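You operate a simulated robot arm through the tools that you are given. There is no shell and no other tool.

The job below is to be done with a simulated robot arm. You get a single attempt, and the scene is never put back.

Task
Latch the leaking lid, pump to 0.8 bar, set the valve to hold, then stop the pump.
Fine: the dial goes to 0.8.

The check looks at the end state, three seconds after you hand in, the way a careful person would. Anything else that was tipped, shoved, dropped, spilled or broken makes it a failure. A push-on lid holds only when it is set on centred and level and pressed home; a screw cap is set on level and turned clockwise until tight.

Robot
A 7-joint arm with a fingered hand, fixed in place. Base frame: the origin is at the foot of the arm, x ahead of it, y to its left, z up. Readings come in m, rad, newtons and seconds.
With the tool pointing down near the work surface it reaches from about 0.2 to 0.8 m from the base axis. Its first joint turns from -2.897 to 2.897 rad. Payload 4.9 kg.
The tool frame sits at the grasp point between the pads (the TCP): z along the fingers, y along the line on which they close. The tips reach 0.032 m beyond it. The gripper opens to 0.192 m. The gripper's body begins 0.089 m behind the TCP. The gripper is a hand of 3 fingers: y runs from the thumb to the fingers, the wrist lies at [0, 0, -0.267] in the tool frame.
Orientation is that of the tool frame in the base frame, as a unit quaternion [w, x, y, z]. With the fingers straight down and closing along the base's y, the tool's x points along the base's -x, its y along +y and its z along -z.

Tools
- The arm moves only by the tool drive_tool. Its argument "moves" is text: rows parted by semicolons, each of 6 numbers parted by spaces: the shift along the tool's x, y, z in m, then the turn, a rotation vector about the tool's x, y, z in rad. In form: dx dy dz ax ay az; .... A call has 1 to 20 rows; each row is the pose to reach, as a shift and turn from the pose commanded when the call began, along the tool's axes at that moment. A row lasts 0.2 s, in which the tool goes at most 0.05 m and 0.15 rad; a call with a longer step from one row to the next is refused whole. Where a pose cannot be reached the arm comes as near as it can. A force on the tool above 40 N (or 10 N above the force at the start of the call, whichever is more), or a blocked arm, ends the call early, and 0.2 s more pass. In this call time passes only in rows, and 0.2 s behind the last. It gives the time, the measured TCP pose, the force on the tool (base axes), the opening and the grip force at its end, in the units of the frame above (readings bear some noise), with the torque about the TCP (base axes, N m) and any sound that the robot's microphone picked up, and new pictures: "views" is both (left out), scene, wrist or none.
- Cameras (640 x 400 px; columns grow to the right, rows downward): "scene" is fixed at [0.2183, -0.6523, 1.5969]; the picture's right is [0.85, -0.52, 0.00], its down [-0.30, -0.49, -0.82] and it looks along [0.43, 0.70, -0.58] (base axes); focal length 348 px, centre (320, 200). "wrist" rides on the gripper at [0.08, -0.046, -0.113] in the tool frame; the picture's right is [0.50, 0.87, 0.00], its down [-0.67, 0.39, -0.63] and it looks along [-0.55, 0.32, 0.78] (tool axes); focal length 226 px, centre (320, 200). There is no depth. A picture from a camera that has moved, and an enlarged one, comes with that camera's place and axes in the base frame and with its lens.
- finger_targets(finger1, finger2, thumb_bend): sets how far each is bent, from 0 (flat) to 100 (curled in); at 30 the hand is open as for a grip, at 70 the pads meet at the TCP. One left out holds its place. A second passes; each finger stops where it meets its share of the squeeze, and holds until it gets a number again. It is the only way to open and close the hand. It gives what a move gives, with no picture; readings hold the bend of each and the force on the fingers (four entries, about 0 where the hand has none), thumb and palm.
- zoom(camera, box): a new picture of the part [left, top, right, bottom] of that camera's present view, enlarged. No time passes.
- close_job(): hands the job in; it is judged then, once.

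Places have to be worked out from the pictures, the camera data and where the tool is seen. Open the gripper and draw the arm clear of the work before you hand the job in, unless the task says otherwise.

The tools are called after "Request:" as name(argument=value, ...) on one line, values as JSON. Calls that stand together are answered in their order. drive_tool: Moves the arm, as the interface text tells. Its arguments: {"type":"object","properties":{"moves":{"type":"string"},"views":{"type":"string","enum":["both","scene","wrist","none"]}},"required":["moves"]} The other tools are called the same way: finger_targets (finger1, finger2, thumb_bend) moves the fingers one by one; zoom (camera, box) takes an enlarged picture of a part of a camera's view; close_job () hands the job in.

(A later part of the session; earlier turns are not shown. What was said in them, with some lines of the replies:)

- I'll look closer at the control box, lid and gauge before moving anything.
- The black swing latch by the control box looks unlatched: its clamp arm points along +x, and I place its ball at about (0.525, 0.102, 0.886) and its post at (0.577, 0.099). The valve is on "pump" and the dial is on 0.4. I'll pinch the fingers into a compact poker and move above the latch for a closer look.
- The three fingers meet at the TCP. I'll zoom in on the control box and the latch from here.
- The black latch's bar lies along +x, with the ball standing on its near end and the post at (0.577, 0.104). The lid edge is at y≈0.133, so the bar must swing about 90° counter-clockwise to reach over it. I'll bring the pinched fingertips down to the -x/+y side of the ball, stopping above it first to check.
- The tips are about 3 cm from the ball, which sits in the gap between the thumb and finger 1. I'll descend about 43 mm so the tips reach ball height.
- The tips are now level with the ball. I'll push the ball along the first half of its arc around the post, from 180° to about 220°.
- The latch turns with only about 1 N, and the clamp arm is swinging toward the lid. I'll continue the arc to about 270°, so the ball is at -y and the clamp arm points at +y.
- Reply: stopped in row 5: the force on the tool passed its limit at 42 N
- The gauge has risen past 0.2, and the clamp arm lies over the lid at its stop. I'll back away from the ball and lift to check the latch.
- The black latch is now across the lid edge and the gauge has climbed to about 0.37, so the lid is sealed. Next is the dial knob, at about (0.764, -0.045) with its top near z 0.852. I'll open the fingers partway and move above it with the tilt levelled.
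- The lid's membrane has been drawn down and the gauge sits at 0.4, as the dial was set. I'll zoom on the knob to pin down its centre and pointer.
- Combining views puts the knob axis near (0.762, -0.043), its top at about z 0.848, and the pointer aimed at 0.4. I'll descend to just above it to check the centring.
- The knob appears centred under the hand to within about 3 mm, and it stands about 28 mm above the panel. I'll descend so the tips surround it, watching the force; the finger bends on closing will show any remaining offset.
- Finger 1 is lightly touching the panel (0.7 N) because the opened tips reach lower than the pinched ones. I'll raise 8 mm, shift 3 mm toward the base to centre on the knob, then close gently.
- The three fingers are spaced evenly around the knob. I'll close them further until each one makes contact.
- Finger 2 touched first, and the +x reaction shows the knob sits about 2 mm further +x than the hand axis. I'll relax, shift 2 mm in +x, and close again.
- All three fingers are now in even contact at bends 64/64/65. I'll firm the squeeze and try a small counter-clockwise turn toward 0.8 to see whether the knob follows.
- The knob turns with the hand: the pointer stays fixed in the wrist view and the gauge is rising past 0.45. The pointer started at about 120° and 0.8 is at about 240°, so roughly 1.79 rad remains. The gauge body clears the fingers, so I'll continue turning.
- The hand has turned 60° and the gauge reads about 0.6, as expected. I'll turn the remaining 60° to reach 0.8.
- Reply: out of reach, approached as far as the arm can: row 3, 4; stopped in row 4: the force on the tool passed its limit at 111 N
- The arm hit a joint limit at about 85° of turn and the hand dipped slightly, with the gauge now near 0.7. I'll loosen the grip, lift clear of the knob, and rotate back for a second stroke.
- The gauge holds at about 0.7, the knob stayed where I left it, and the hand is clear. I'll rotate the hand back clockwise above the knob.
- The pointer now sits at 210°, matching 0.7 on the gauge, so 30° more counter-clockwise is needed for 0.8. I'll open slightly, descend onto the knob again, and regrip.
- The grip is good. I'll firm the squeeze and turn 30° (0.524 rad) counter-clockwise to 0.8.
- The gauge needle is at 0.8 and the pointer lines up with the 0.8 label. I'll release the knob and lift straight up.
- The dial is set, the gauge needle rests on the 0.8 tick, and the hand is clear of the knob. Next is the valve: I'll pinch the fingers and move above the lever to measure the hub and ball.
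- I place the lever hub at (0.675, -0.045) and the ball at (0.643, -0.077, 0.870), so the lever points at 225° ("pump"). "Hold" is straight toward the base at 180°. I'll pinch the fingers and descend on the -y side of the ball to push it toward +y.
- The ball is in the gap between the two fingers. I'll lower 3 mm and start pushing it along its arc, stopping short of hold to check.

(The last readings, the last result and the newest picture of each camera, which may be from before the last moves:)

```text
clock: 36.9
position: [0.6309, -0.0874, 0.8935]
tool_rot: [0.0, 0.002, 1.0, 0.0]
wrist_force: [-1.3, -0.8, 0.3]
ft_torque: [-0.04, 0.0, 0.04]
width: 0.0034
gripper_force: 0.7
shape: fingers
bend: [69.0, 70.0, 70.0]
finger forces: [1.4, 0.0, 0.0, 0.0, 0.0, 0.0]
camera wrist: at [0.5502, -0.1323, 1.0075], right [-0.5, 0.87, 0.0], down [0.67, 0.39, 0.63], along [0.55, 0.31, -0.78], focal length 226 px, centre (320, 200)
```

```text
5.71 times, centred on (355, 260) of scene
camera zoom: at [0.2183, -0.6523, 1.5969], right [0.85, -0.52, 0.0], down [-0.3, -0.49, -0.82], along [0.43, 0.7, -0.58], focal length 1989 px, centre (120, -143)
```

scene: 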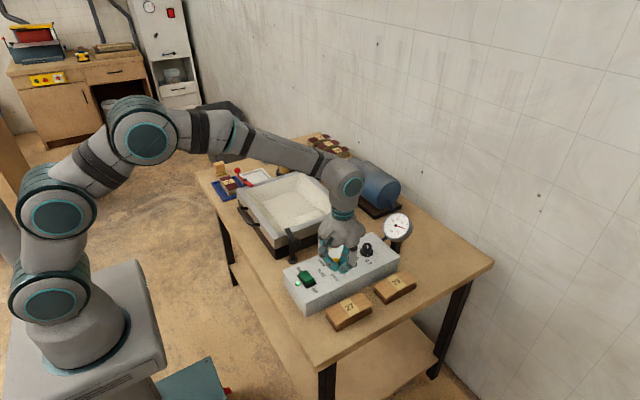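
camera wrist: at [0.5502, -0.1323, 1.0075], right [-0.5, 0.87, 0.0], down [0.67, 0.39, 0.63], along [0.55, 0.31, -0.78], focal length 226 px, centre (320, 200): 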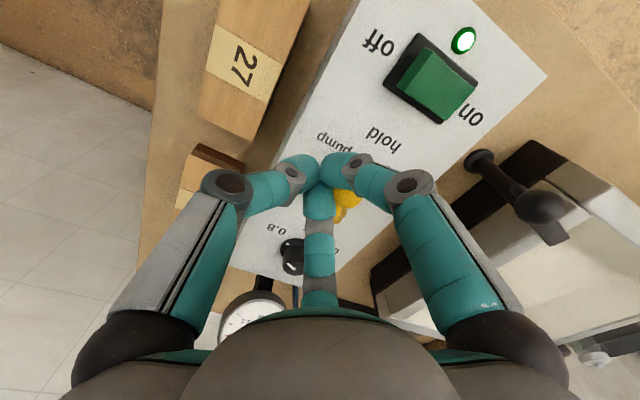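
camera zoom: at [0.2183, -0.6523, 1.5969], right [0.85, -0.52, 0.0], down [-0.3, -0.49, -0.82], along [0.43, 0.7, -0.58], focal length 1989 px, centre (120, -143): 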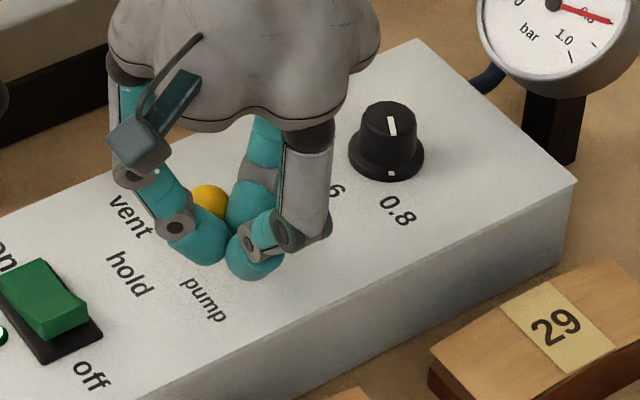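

The lever is following with light force (about 1.5 N) and is now near 200°. I'll push a bit further to about 185°, then retract along -y and lift to check the angle.

Request:
drive_tool(moves="0.0025 0.006 0 0 0 0; 0.0042 0.0122 0 0 0 0", views="none")

Request:
drive_tool(moves="0 -0.01 0 0 0 0; 0 -0.025 0 0 0 0; 0 -0.025 -0.04 0 0 0; 0 -0.025 -0.08 0 0 0; 0 -0.025 -0.12 0 0 0", views="both")

Request:
zoom(camera="wrist", box=[240, 20, 440, 180])

Request:
zoom(camera="scene", box=[310, 225, 400, 295])

```text
clock: 37.5
position: [0.6273, -0.0742, 0.893]
tool_rot: [0.0, 0.002, 1.0, 0.0]
wrist_force: [0.2, -0.4, -0.4]
ft_torque: [-0.05, 0.0, 0.02]
width: 0.0035
gripper_force: 0.0
shape: fingers
bend: [69.0, 70.0, 70.0]
finger forces: [0.0, 0.0, 0.1, 0.0, 0.0, 0.0]
```

```text
clock: 38.7
position: [0.6256, -0.0984, 1.0129]
tool_rot: [0.0, 0.002, 1.0, 0.0]
wrist_force: [0.0, 0.1, -0.6]
ft_torque: [0.01, 0.0, -0.03]
width: 0.0032
gripper_force: 0.1
shape: fingers
bend: [69.0, 70.0, 70.0]
finger forces: [0.0, 0.1, 0.0, 0.0, 0.0, 0.0]
camera wrist: at [0.5455, -0.1451, 1.1281], right [-0.5, 0.87, 0.0], down [0.67, 0.39, 0.63], along [0.55, 0.31, -0.78], focal length 226 px, centre (320, 200)
```

scene: 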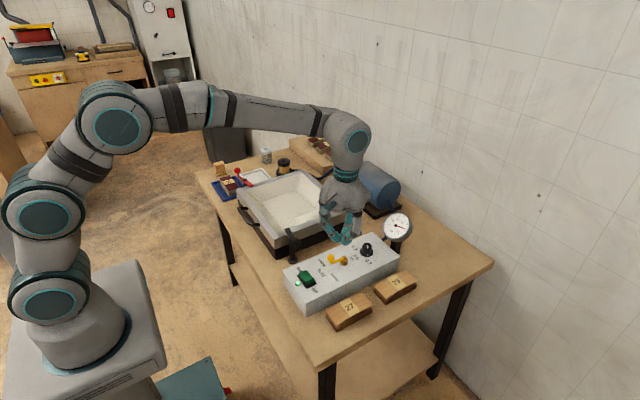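
wrist: 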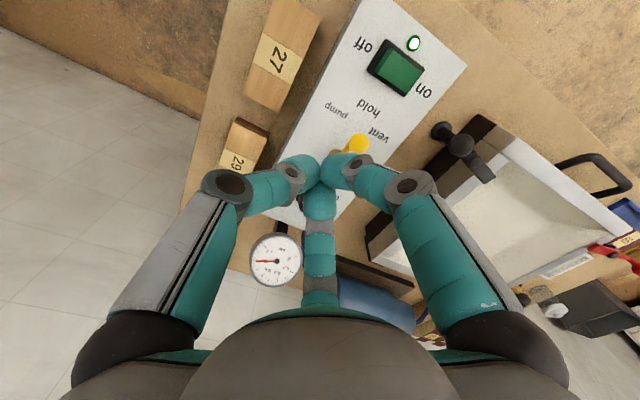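

```text
2.50 times, centred on (340, 100) of wrist
camera zoom: at [0.5455, -0.1451, 1.1281], right [-0.5, 0.87, 0.0], down [0.67, 0.39, 0.63], along [0.55, 0.31, -0.78], focal length 565 px, centre (270, 450)
```

zoom: 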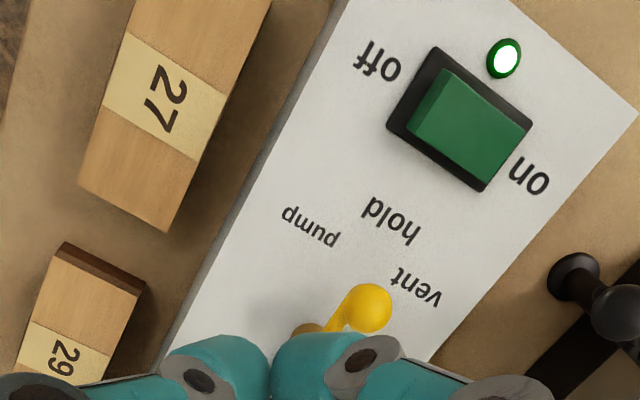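

```text
5.71 times, centred on (355, 260) of scene
camera zoom: at [0.2183, -0.6523, 1.5969], right [0.85, -0.52, 0.0], down [-0.3, -0.49, -0.82], along [0.43, 0.7, -0.58], focal length 1989 px, centre (120, -143)
```

zoom: 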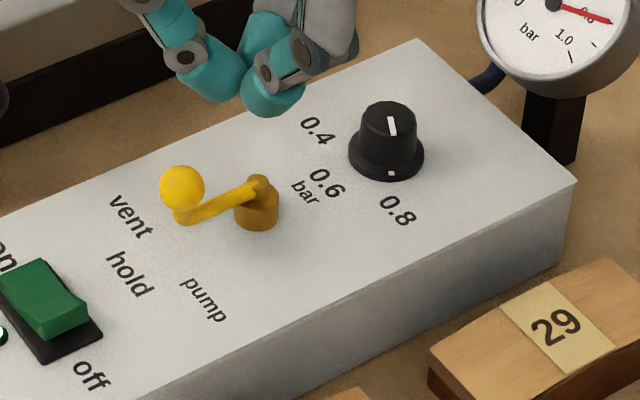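

The lever now lies parallel to the panel's long edge, pointing at "hold", and the gauge still reads 0.8. The rocker centre is at about (0.546, -0.043) with its raised off end at y≈-0.067. I'll move above it, yawing the hand so no finger points at the valve lever.

Request:
drive_tool(moves="0.0136 0.0045 0 0 0 -0.15; 0.027 0.009 0.0 0 0 -0.3; 0.041 0.0135 0.0 0 0 -0.45; 0.0545 0.018 0.01 0 0 -0.6; 0.068 0.0225 0.025 0 0 -0.75; 0.0816 0.027 0.045 0 0 -0.9", views="both")

Request:
zoom(camera="wrist", box=[220, 20, 460, 200])

Request:
zoom(camera="scene", box=[280, 215, 400, 310])

```text
clock: 40.1
position: [0.5446, -0.0719, 0.9681]
tool_rot: [0.0, -0.434, 0.901, -0.001]
wrist_force: [0.5, -0.2, -0.1]
ft_torque: [-0.02, 0.03, 0.0]
width: 0.0035
gripper_force: 0.1
shape: fingers
bend: [69.0, 70.0, 70.0]
finger forces: [0.1, 0.1, 0.0, 0.0, 0.0, 0.1]
camera wrist: at [0.5299, -0.1635, 1.0831], right [-0.99, 0.15, 0.0], down [0.11, 0.77, 0.63], along [0.09, 0.62, -0.78], focal length 226 px, centre (320, 200)
```

scene: 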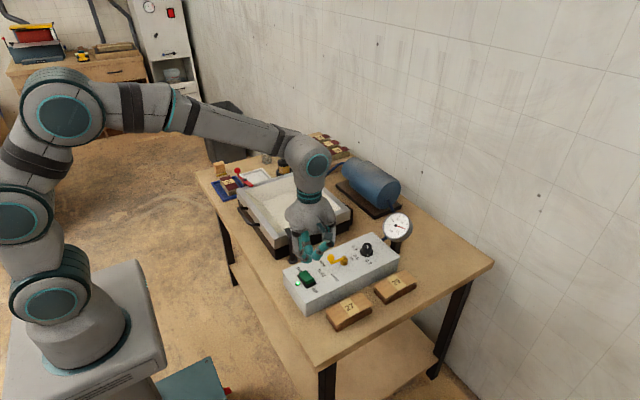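
wrist: 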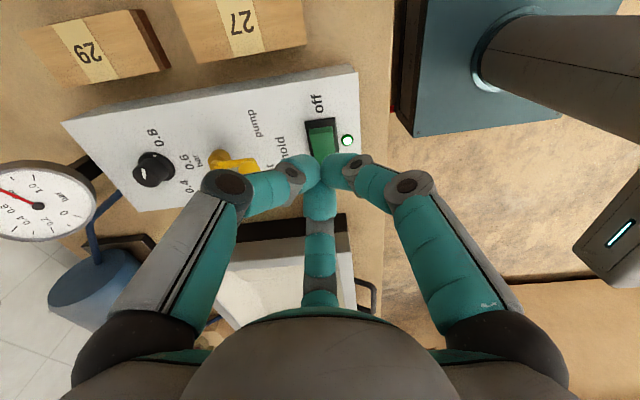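

```text
2.22 times, centred on (340, 110) of wrist
camera zoom: at [0.5299, -0.1635, 1.0831], right [-0.99, 0.15, 0.0], down [0.11, 0.77, 0.63], along [0.09, 0.62, -0.78], focal length 502 px, centre (276, 400)
```

zoom: 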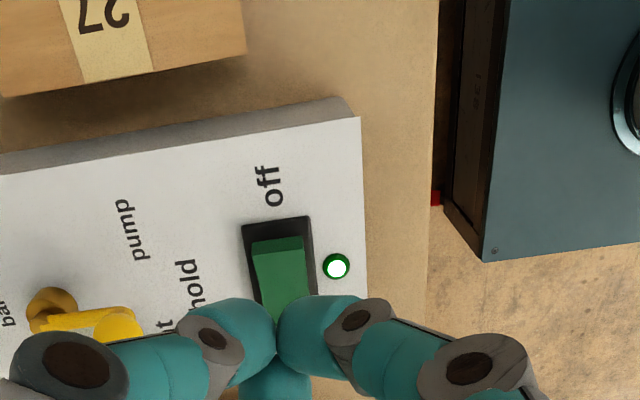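

```text
4.21 times, centred on (340, 262) of scene
camera zoom: at [0.2183, -0.6523, 1.5969], right [0.85, -0.52, 0.0], down [-0.3, -0.49, -0.82], along [0.43, 0.7, -0.58], focal length 1466 px, centre (236, -63)
```

zoom: 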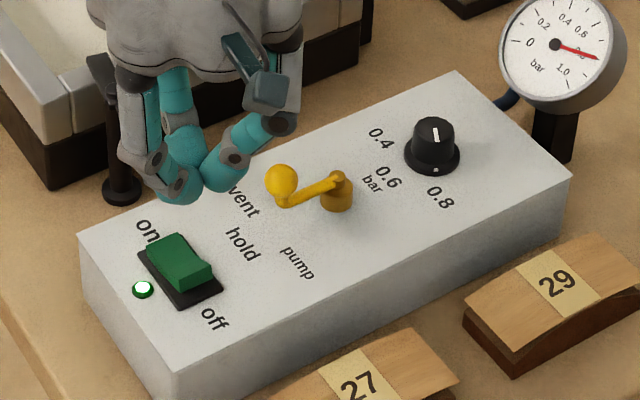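

The rocker's off end is raised, and the tip of finger 2 is over it at about (0.546, -0.059). I'll descend to just above the rocker.

Request:
drive_tool(moves="0 0 0.03 0 0 0; 0 0 0.06 0 0 0; 0 0 0.08 0 0 0", views="both")

Request:
zoom(camera="wrist", box=[220, 80, 420, 230])

Request:
zoom(camera="scene", box=[270, 225, 370, 310])

```text
clock: 40.9
position: [0.5456, -0.0713, 0.8887]
tool_rot: [0.0, -0.434, 0.901, 0.0]
wrist_force: [0.4, -0.1, -0.6]
ft_torque: [0.01, 0.01, 0.0]
width: 0.0034
gripper_force: 0.1
shape: fingers
bend: [69.0, 70.0, 70.0]
finger forces: [0.0, 0.1, 0.1, 0.0, 0.0, 0.0]
camera wrist: at [0.5302, -0.1627, 1.0033], right [-0.99, 0.15, 0.0], down [0.11, 0.77, 0.63], along [0.1, 0.62, -0.78], focal length 226 px, centre (320, 200)
```

scene: 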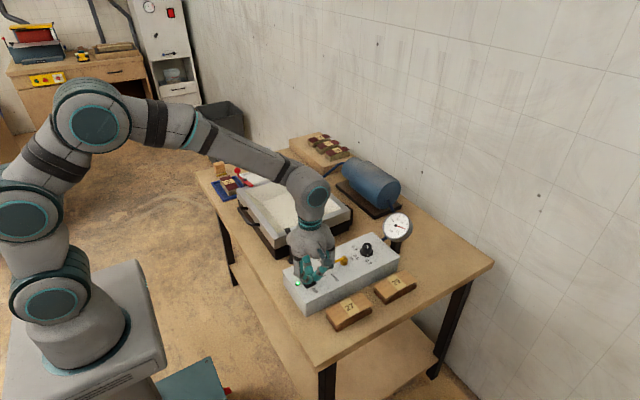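
wrist: 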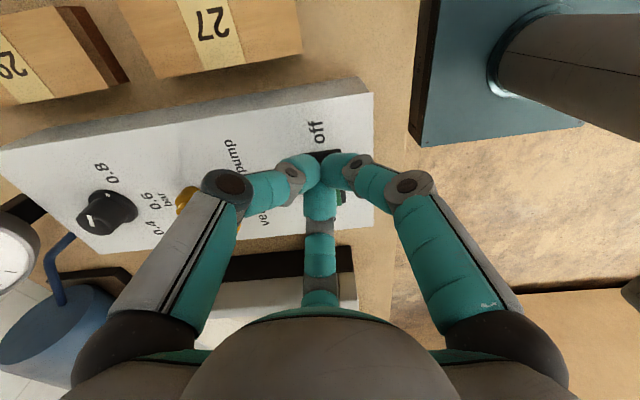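

```text
2.67 times, centred on (320, 155) of wrist
camera zoom: at [0.5302, -0.1627, 1.0033], right [-0.99, 0.15, 0.0], down [0.11, 0.77, 0.63], along [0.1, 0.62, -0.78], focal length 603 px, centre (320, 320)
```

zoom: 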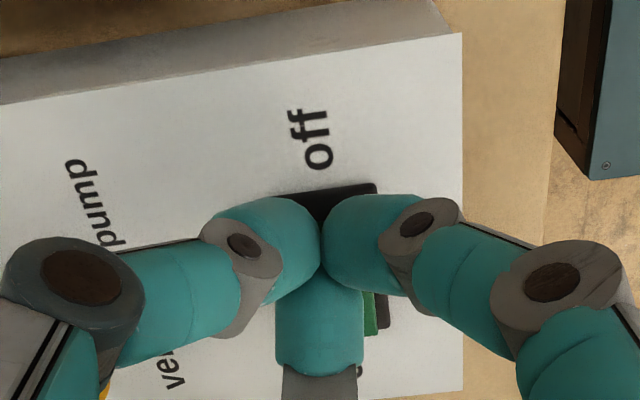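

```text
4.71 times, centred on (320, 268) of scene
camera zoom: at [0.2183, -0.6523, 1.5969], right [0.85, -0.52, 0.0], down [-0.3, -0.49, -0.82], along [0.43, 0.7, -0.58], focal length 1638 px, centre (320, -118)
```

zoom: 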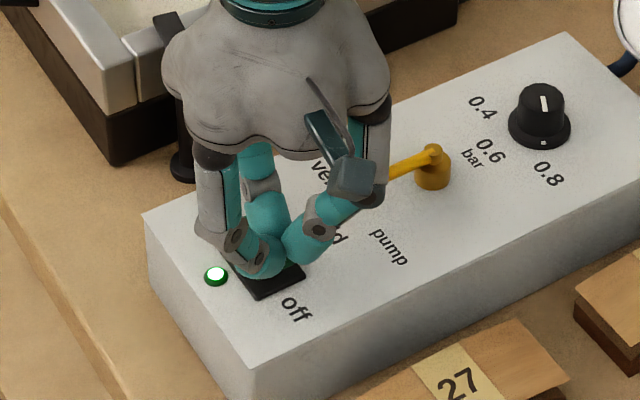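

The tips are about 1 cm above the rocker and everything is clear. I'll press down slowly in small steps, watching force and sound.

Request:
drive_tool(moves="0 0 0.004 0 0 0; 0 0 0.008 0 0 0; 0 0 0.011 0 0 0; 0 0 0.014 0 0 0", views="scene")

Request:
zoom(camera="scene", box=[270, 225, 370, 310])

Request:
zoom(camera="wrist", box=[220, 80, 420, 230])

```text
clock: 41.9
position: [0.5457, -0.0718, 0.8739]
tool_rot: [0.0, -0.433, 0.901, 0.0]
wrist_force: [0.4, 0.5, -0.5]
ft_torque: [-0.01, 0.0, 0.05]
width: 0.0033
gripper_force: 0.0
shape: fingers
bend: [69.0, 70.0, 70.0]
finger forces: [0.0, 0.1, 0.0, 0.0, 0.0, 0.1]
heard: click
```

scene: 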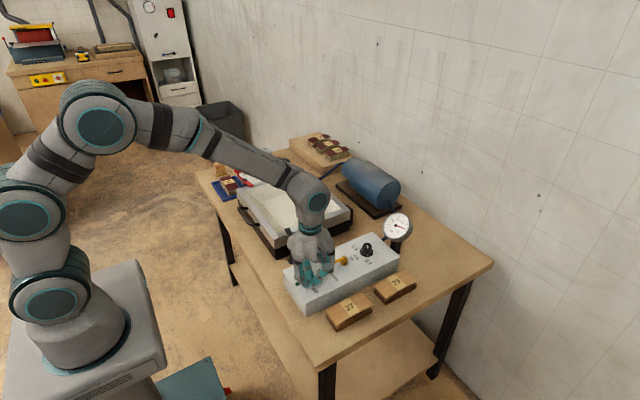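

```text
4.71 times, centred on (320, 268) of scene
camera zoom: at [0.2183, -0.6523, 1.5969], right [0.85, -0.52, 0.0], down [-0.3, -0.49, -0.82], along [0.43, 0.7, -0.58], focal length 1638 px, centre (320, -118)
```

zoom: 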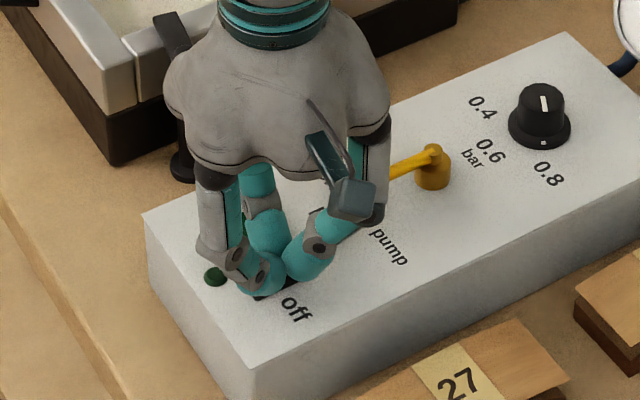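

```text
2.67 times, centred on (320, 155) of wrist
camera zoom: at [0.5304, -0.1629, 0.9885], right [-0.99, 0.15, 0.0], down [0.12, 0.77, 0.63], along [0.1, 0.62, -0.78], focal length 603 px, centre (320, 320)
```

zoom: 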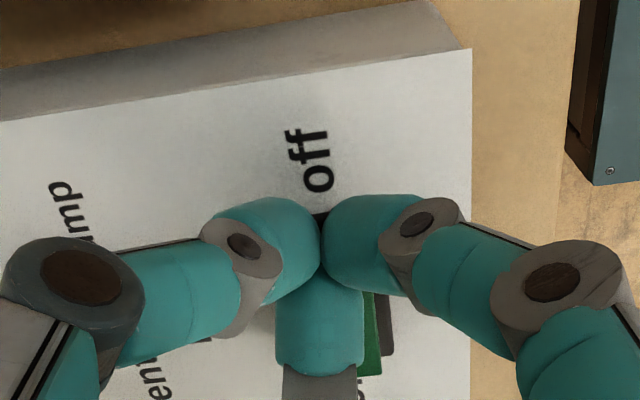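

I heard a click and the LED is now off, so the pump has stopped. I'll lift straight up and check the gauge, lever, rocker and latch.

Request:
drive_tool(moves="0 0 -0.02 0 0 0; 0 0 -0.05 0 0 0; 0 0 -0.09 0 0 0; 0 0 -0.13 0 0 0; 0 0 -0.17 0 0 0; 0 0 -0.21 0 0 0", views="both")

Request:
zoom(camera="scene", box=[280, 225, 400, 320])

Request:
zoom(camera="scene", box=[370, 205, 420, 250])

Request:
zoom(camera="wrist", box=[180, 60, 400, 220])

```text
clock: 43.3
position: [0.5447, -0.0705, 1.0832]
tool_rot: [0.0, -0.433, 0.901, 0.0]
wrist_force: [-1.1, 0.3, -0.8]
ft_torque: [0.01, -0.04, 0.02]
width: 0.0035
gripper_force: 0.0
shape: fingers
bend: [69.0, 70.0, 70.0]
finger forces: [0.1, 0.1, 0.0, 0.0, 0.1, 0.1]
camera wrist: at [0.5301, -0.1628, 1.1986], right [-0.99, 0.15, 0.0], down [0.12, 0.77, 0.63], along [0.09, 0.62, -0.78], focal length 226 px, centre (320, 200)
```

scene: 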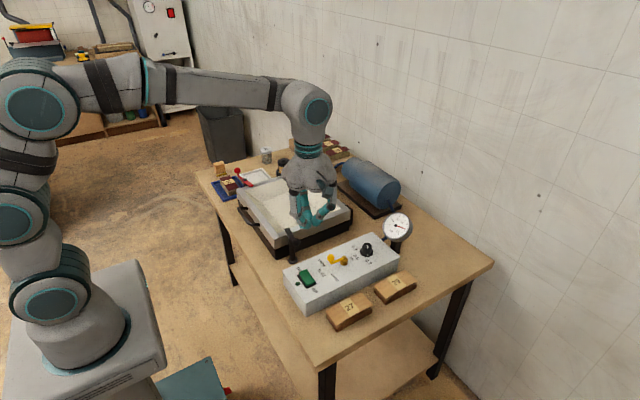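
wrist: 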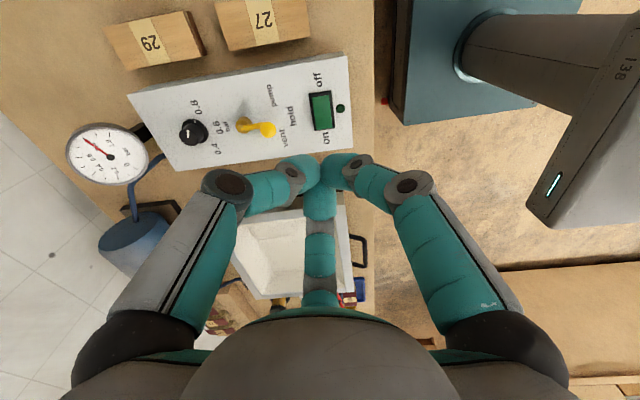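

```text
4.21 times, centred on (340, 272) of scene
camera zoom: at [0.2183, -0.6523, 1.5969], right [0.85, -0.52, 0.0], down [-0.3, -0.49, -0.82], along [0.43, 0.7, -0.58], focal length 1466 px, centre (236, -105)
```

zoom: 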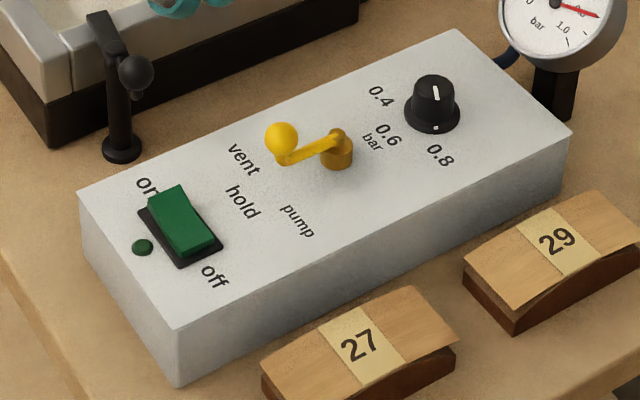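

```text
8.89 times, centred on (395, 228) of scene
camera zoom: at [0.2183, -0.6523, 1.5969], right [0.85, -0.52, 0.0], down [-0.3, -0.49, -0.82], along [0.43, 0.7, -0.58], focal length 3094 px, centre (-347, -44)
```

zoom: 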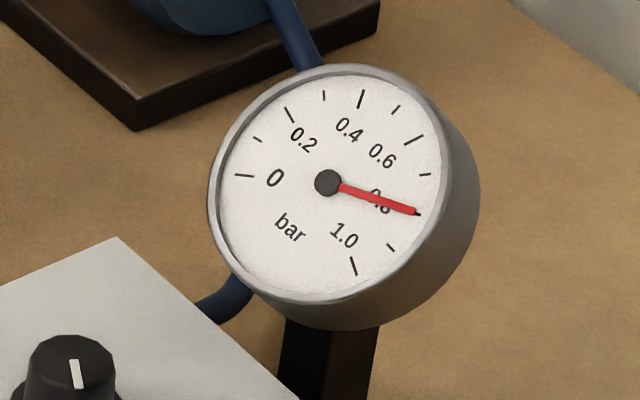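

```text
2.50 times, centred on (290, 140) of wrist
camera zoom: at [0.5301, -0.1628, 1.1986], right [-0.99, 0.15, 0.0], down [0.12, 0.77, 0.63], along [0.09, 0.62, -0.78], focal length 565 px, centre (395, 350)
```

zoom: 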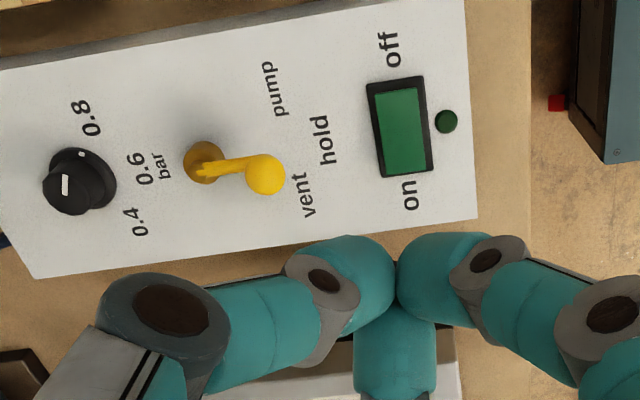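

The gauge holds at 0.8 with the pump off (rocker flipped, LED dark), the lever points at "hold", and the latch is across the lid. I'll open the hand, draw the arm clear, and check once more that the pressure holds.

Request:
finger_targets(finger1=30, finger2=30, thumb_bend=30)

Request:
drive_tool(moves="0 0 -0.03 0 0 0; 0.004 0.02 -0.06 0 0 0; 0.008 0.045 -0.09 0 0 0; 0.014 0.07 -0.11 0 0 0; 0.02 0.095 -0.12 0 0 0; 0.024 0.11 -0.12 0 0 0", views="both")

Request:
zoom(camera="scene", box=[370, 205, 420, 250])

Request:
zoom(camera="scene", box=[190, 130, 420, 330])

Request:
zoom(camera="scene", box=[320, 235, 400, 290])

```text
clock: 44.3
position: [0.5452, -0.0719, 1.0849]
tool_rot: [0.001, -0.433, 0.901, -0.001]
wrist_force: [-0.8, -0.2, -0.5]
ft_torque: [0.01, 0.02, 0.01]
width: 0.1674
gripper_force: 0.1
shape: fingers
bend: [30.0, 30.0, 30.0]
finger forces: [0.0, 0.0, 0.0, 0.0, 0.0, 0.1]
```

```text
clock: 45.7
position: [0.4433, -0.0225, 1.2043]
tool_rot: [-0.001, -0.434, 0.901, 0.0]
wrist_force: [-0.5, 0.6, 0.0]
ft_torque: [-0.04, -0.02, -0.02]
width: 0.168
gripper_force: 0.0
shape: fingers
bend: [30.0, 30.0, 30.0]
finger forces: [0.0, 0.0, 0.1, 0.1, 0.0, 0.0]
camera wrist: at [0.4291, -0.1128, 1.3188], right [-0.99, 0.15, 0.0], down [0.12, 0.77, 0.63], along [0.09, 0.62, -0.78], focal length 226 px, centre (320, 200)
```

scene: 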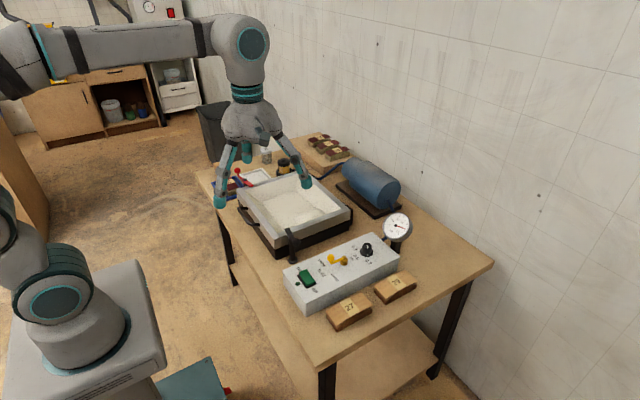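
wrist: 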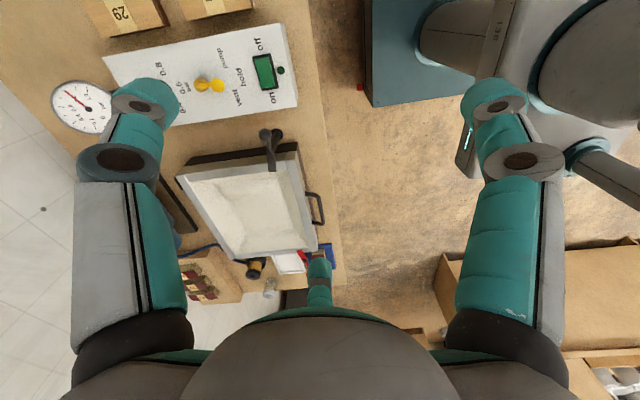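

```text
8.89 times, centred on (395, 228) of scene
camera zoom: at [0.2183, -0.6523, 1.5969], right [0.85, -0.52, 0.0], down [-0.3, -0.49, -0.82], along [0.43, 0.7, -0.58], focal length 3094 px, centre (-347, -44)
```

zoom: 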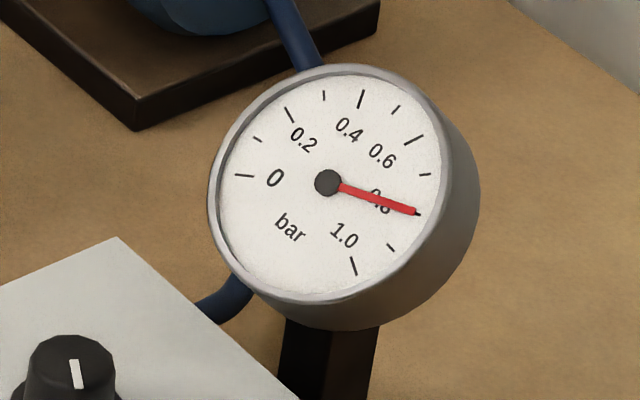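

```text
2.00 times, centred on (305, 230) of scene
camera zoom: at [0.2183, -0.6523, 1.5969], right [0.85, -0.52, 0.0], down [-0.3, -0.49, -0.82], along [0.43, 0.7, -0.58], focal length 696 px, centre (350, 140)
```

zoom: 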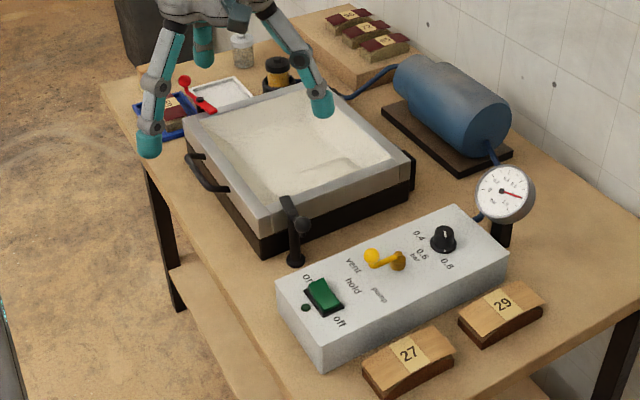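

```text
7.27 times, centred on (360, 262) of scene
camera zoom: at [0.2183, -0.6523, 1.5969], right [0.85, -0.52, 0.0], down [-0.3, -0.49, -0.82], along [0.43, 0.7, -0.58], focal length 2532 px, centre (29, -254)
```

zoom: 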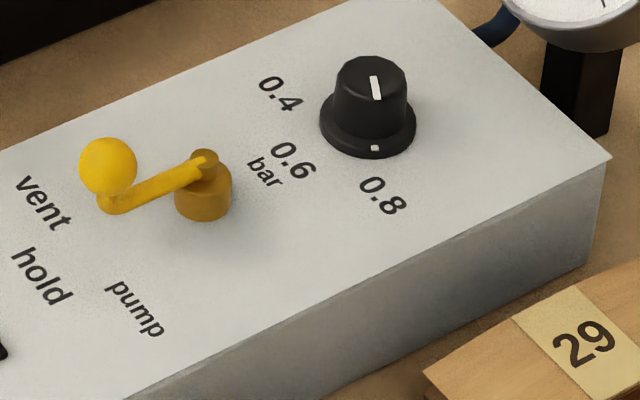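

The gauge still reads 0.8 with the pump off. The dial is at 0.8, the valve at hold and the lid latched, nothing else was disturbed, and the hand is open and well above the work. I'm handing the job in.

Request:
close_job()

```text
The job is handed in.
```

The job is handed in, with every step done:

- **Lid:** the open black latch now lies across the lid edge. The pressure rose as soon as it closed, so the leak is sealed.
- **Pressure:** I turned the dial from 0.4 to 0.8, and the gauge climbed to 0.8 bar.
- **Valve:** the lever is on hold.
- **Pump:** I switched it off after setting the valve to hold. It clicked and its light went out.

About four seconds after the pump stopped, the gauge still read 0.8. In the final pictures nothing else looked moved or tipped, and the arm was raised clear with the hand open.

While I was turning the dial, the arm reached a joint limit and the force briefly spiked to 111 N. I let go, repositioned and finished the turn, and saw no damage to the dial or panel afterwards.
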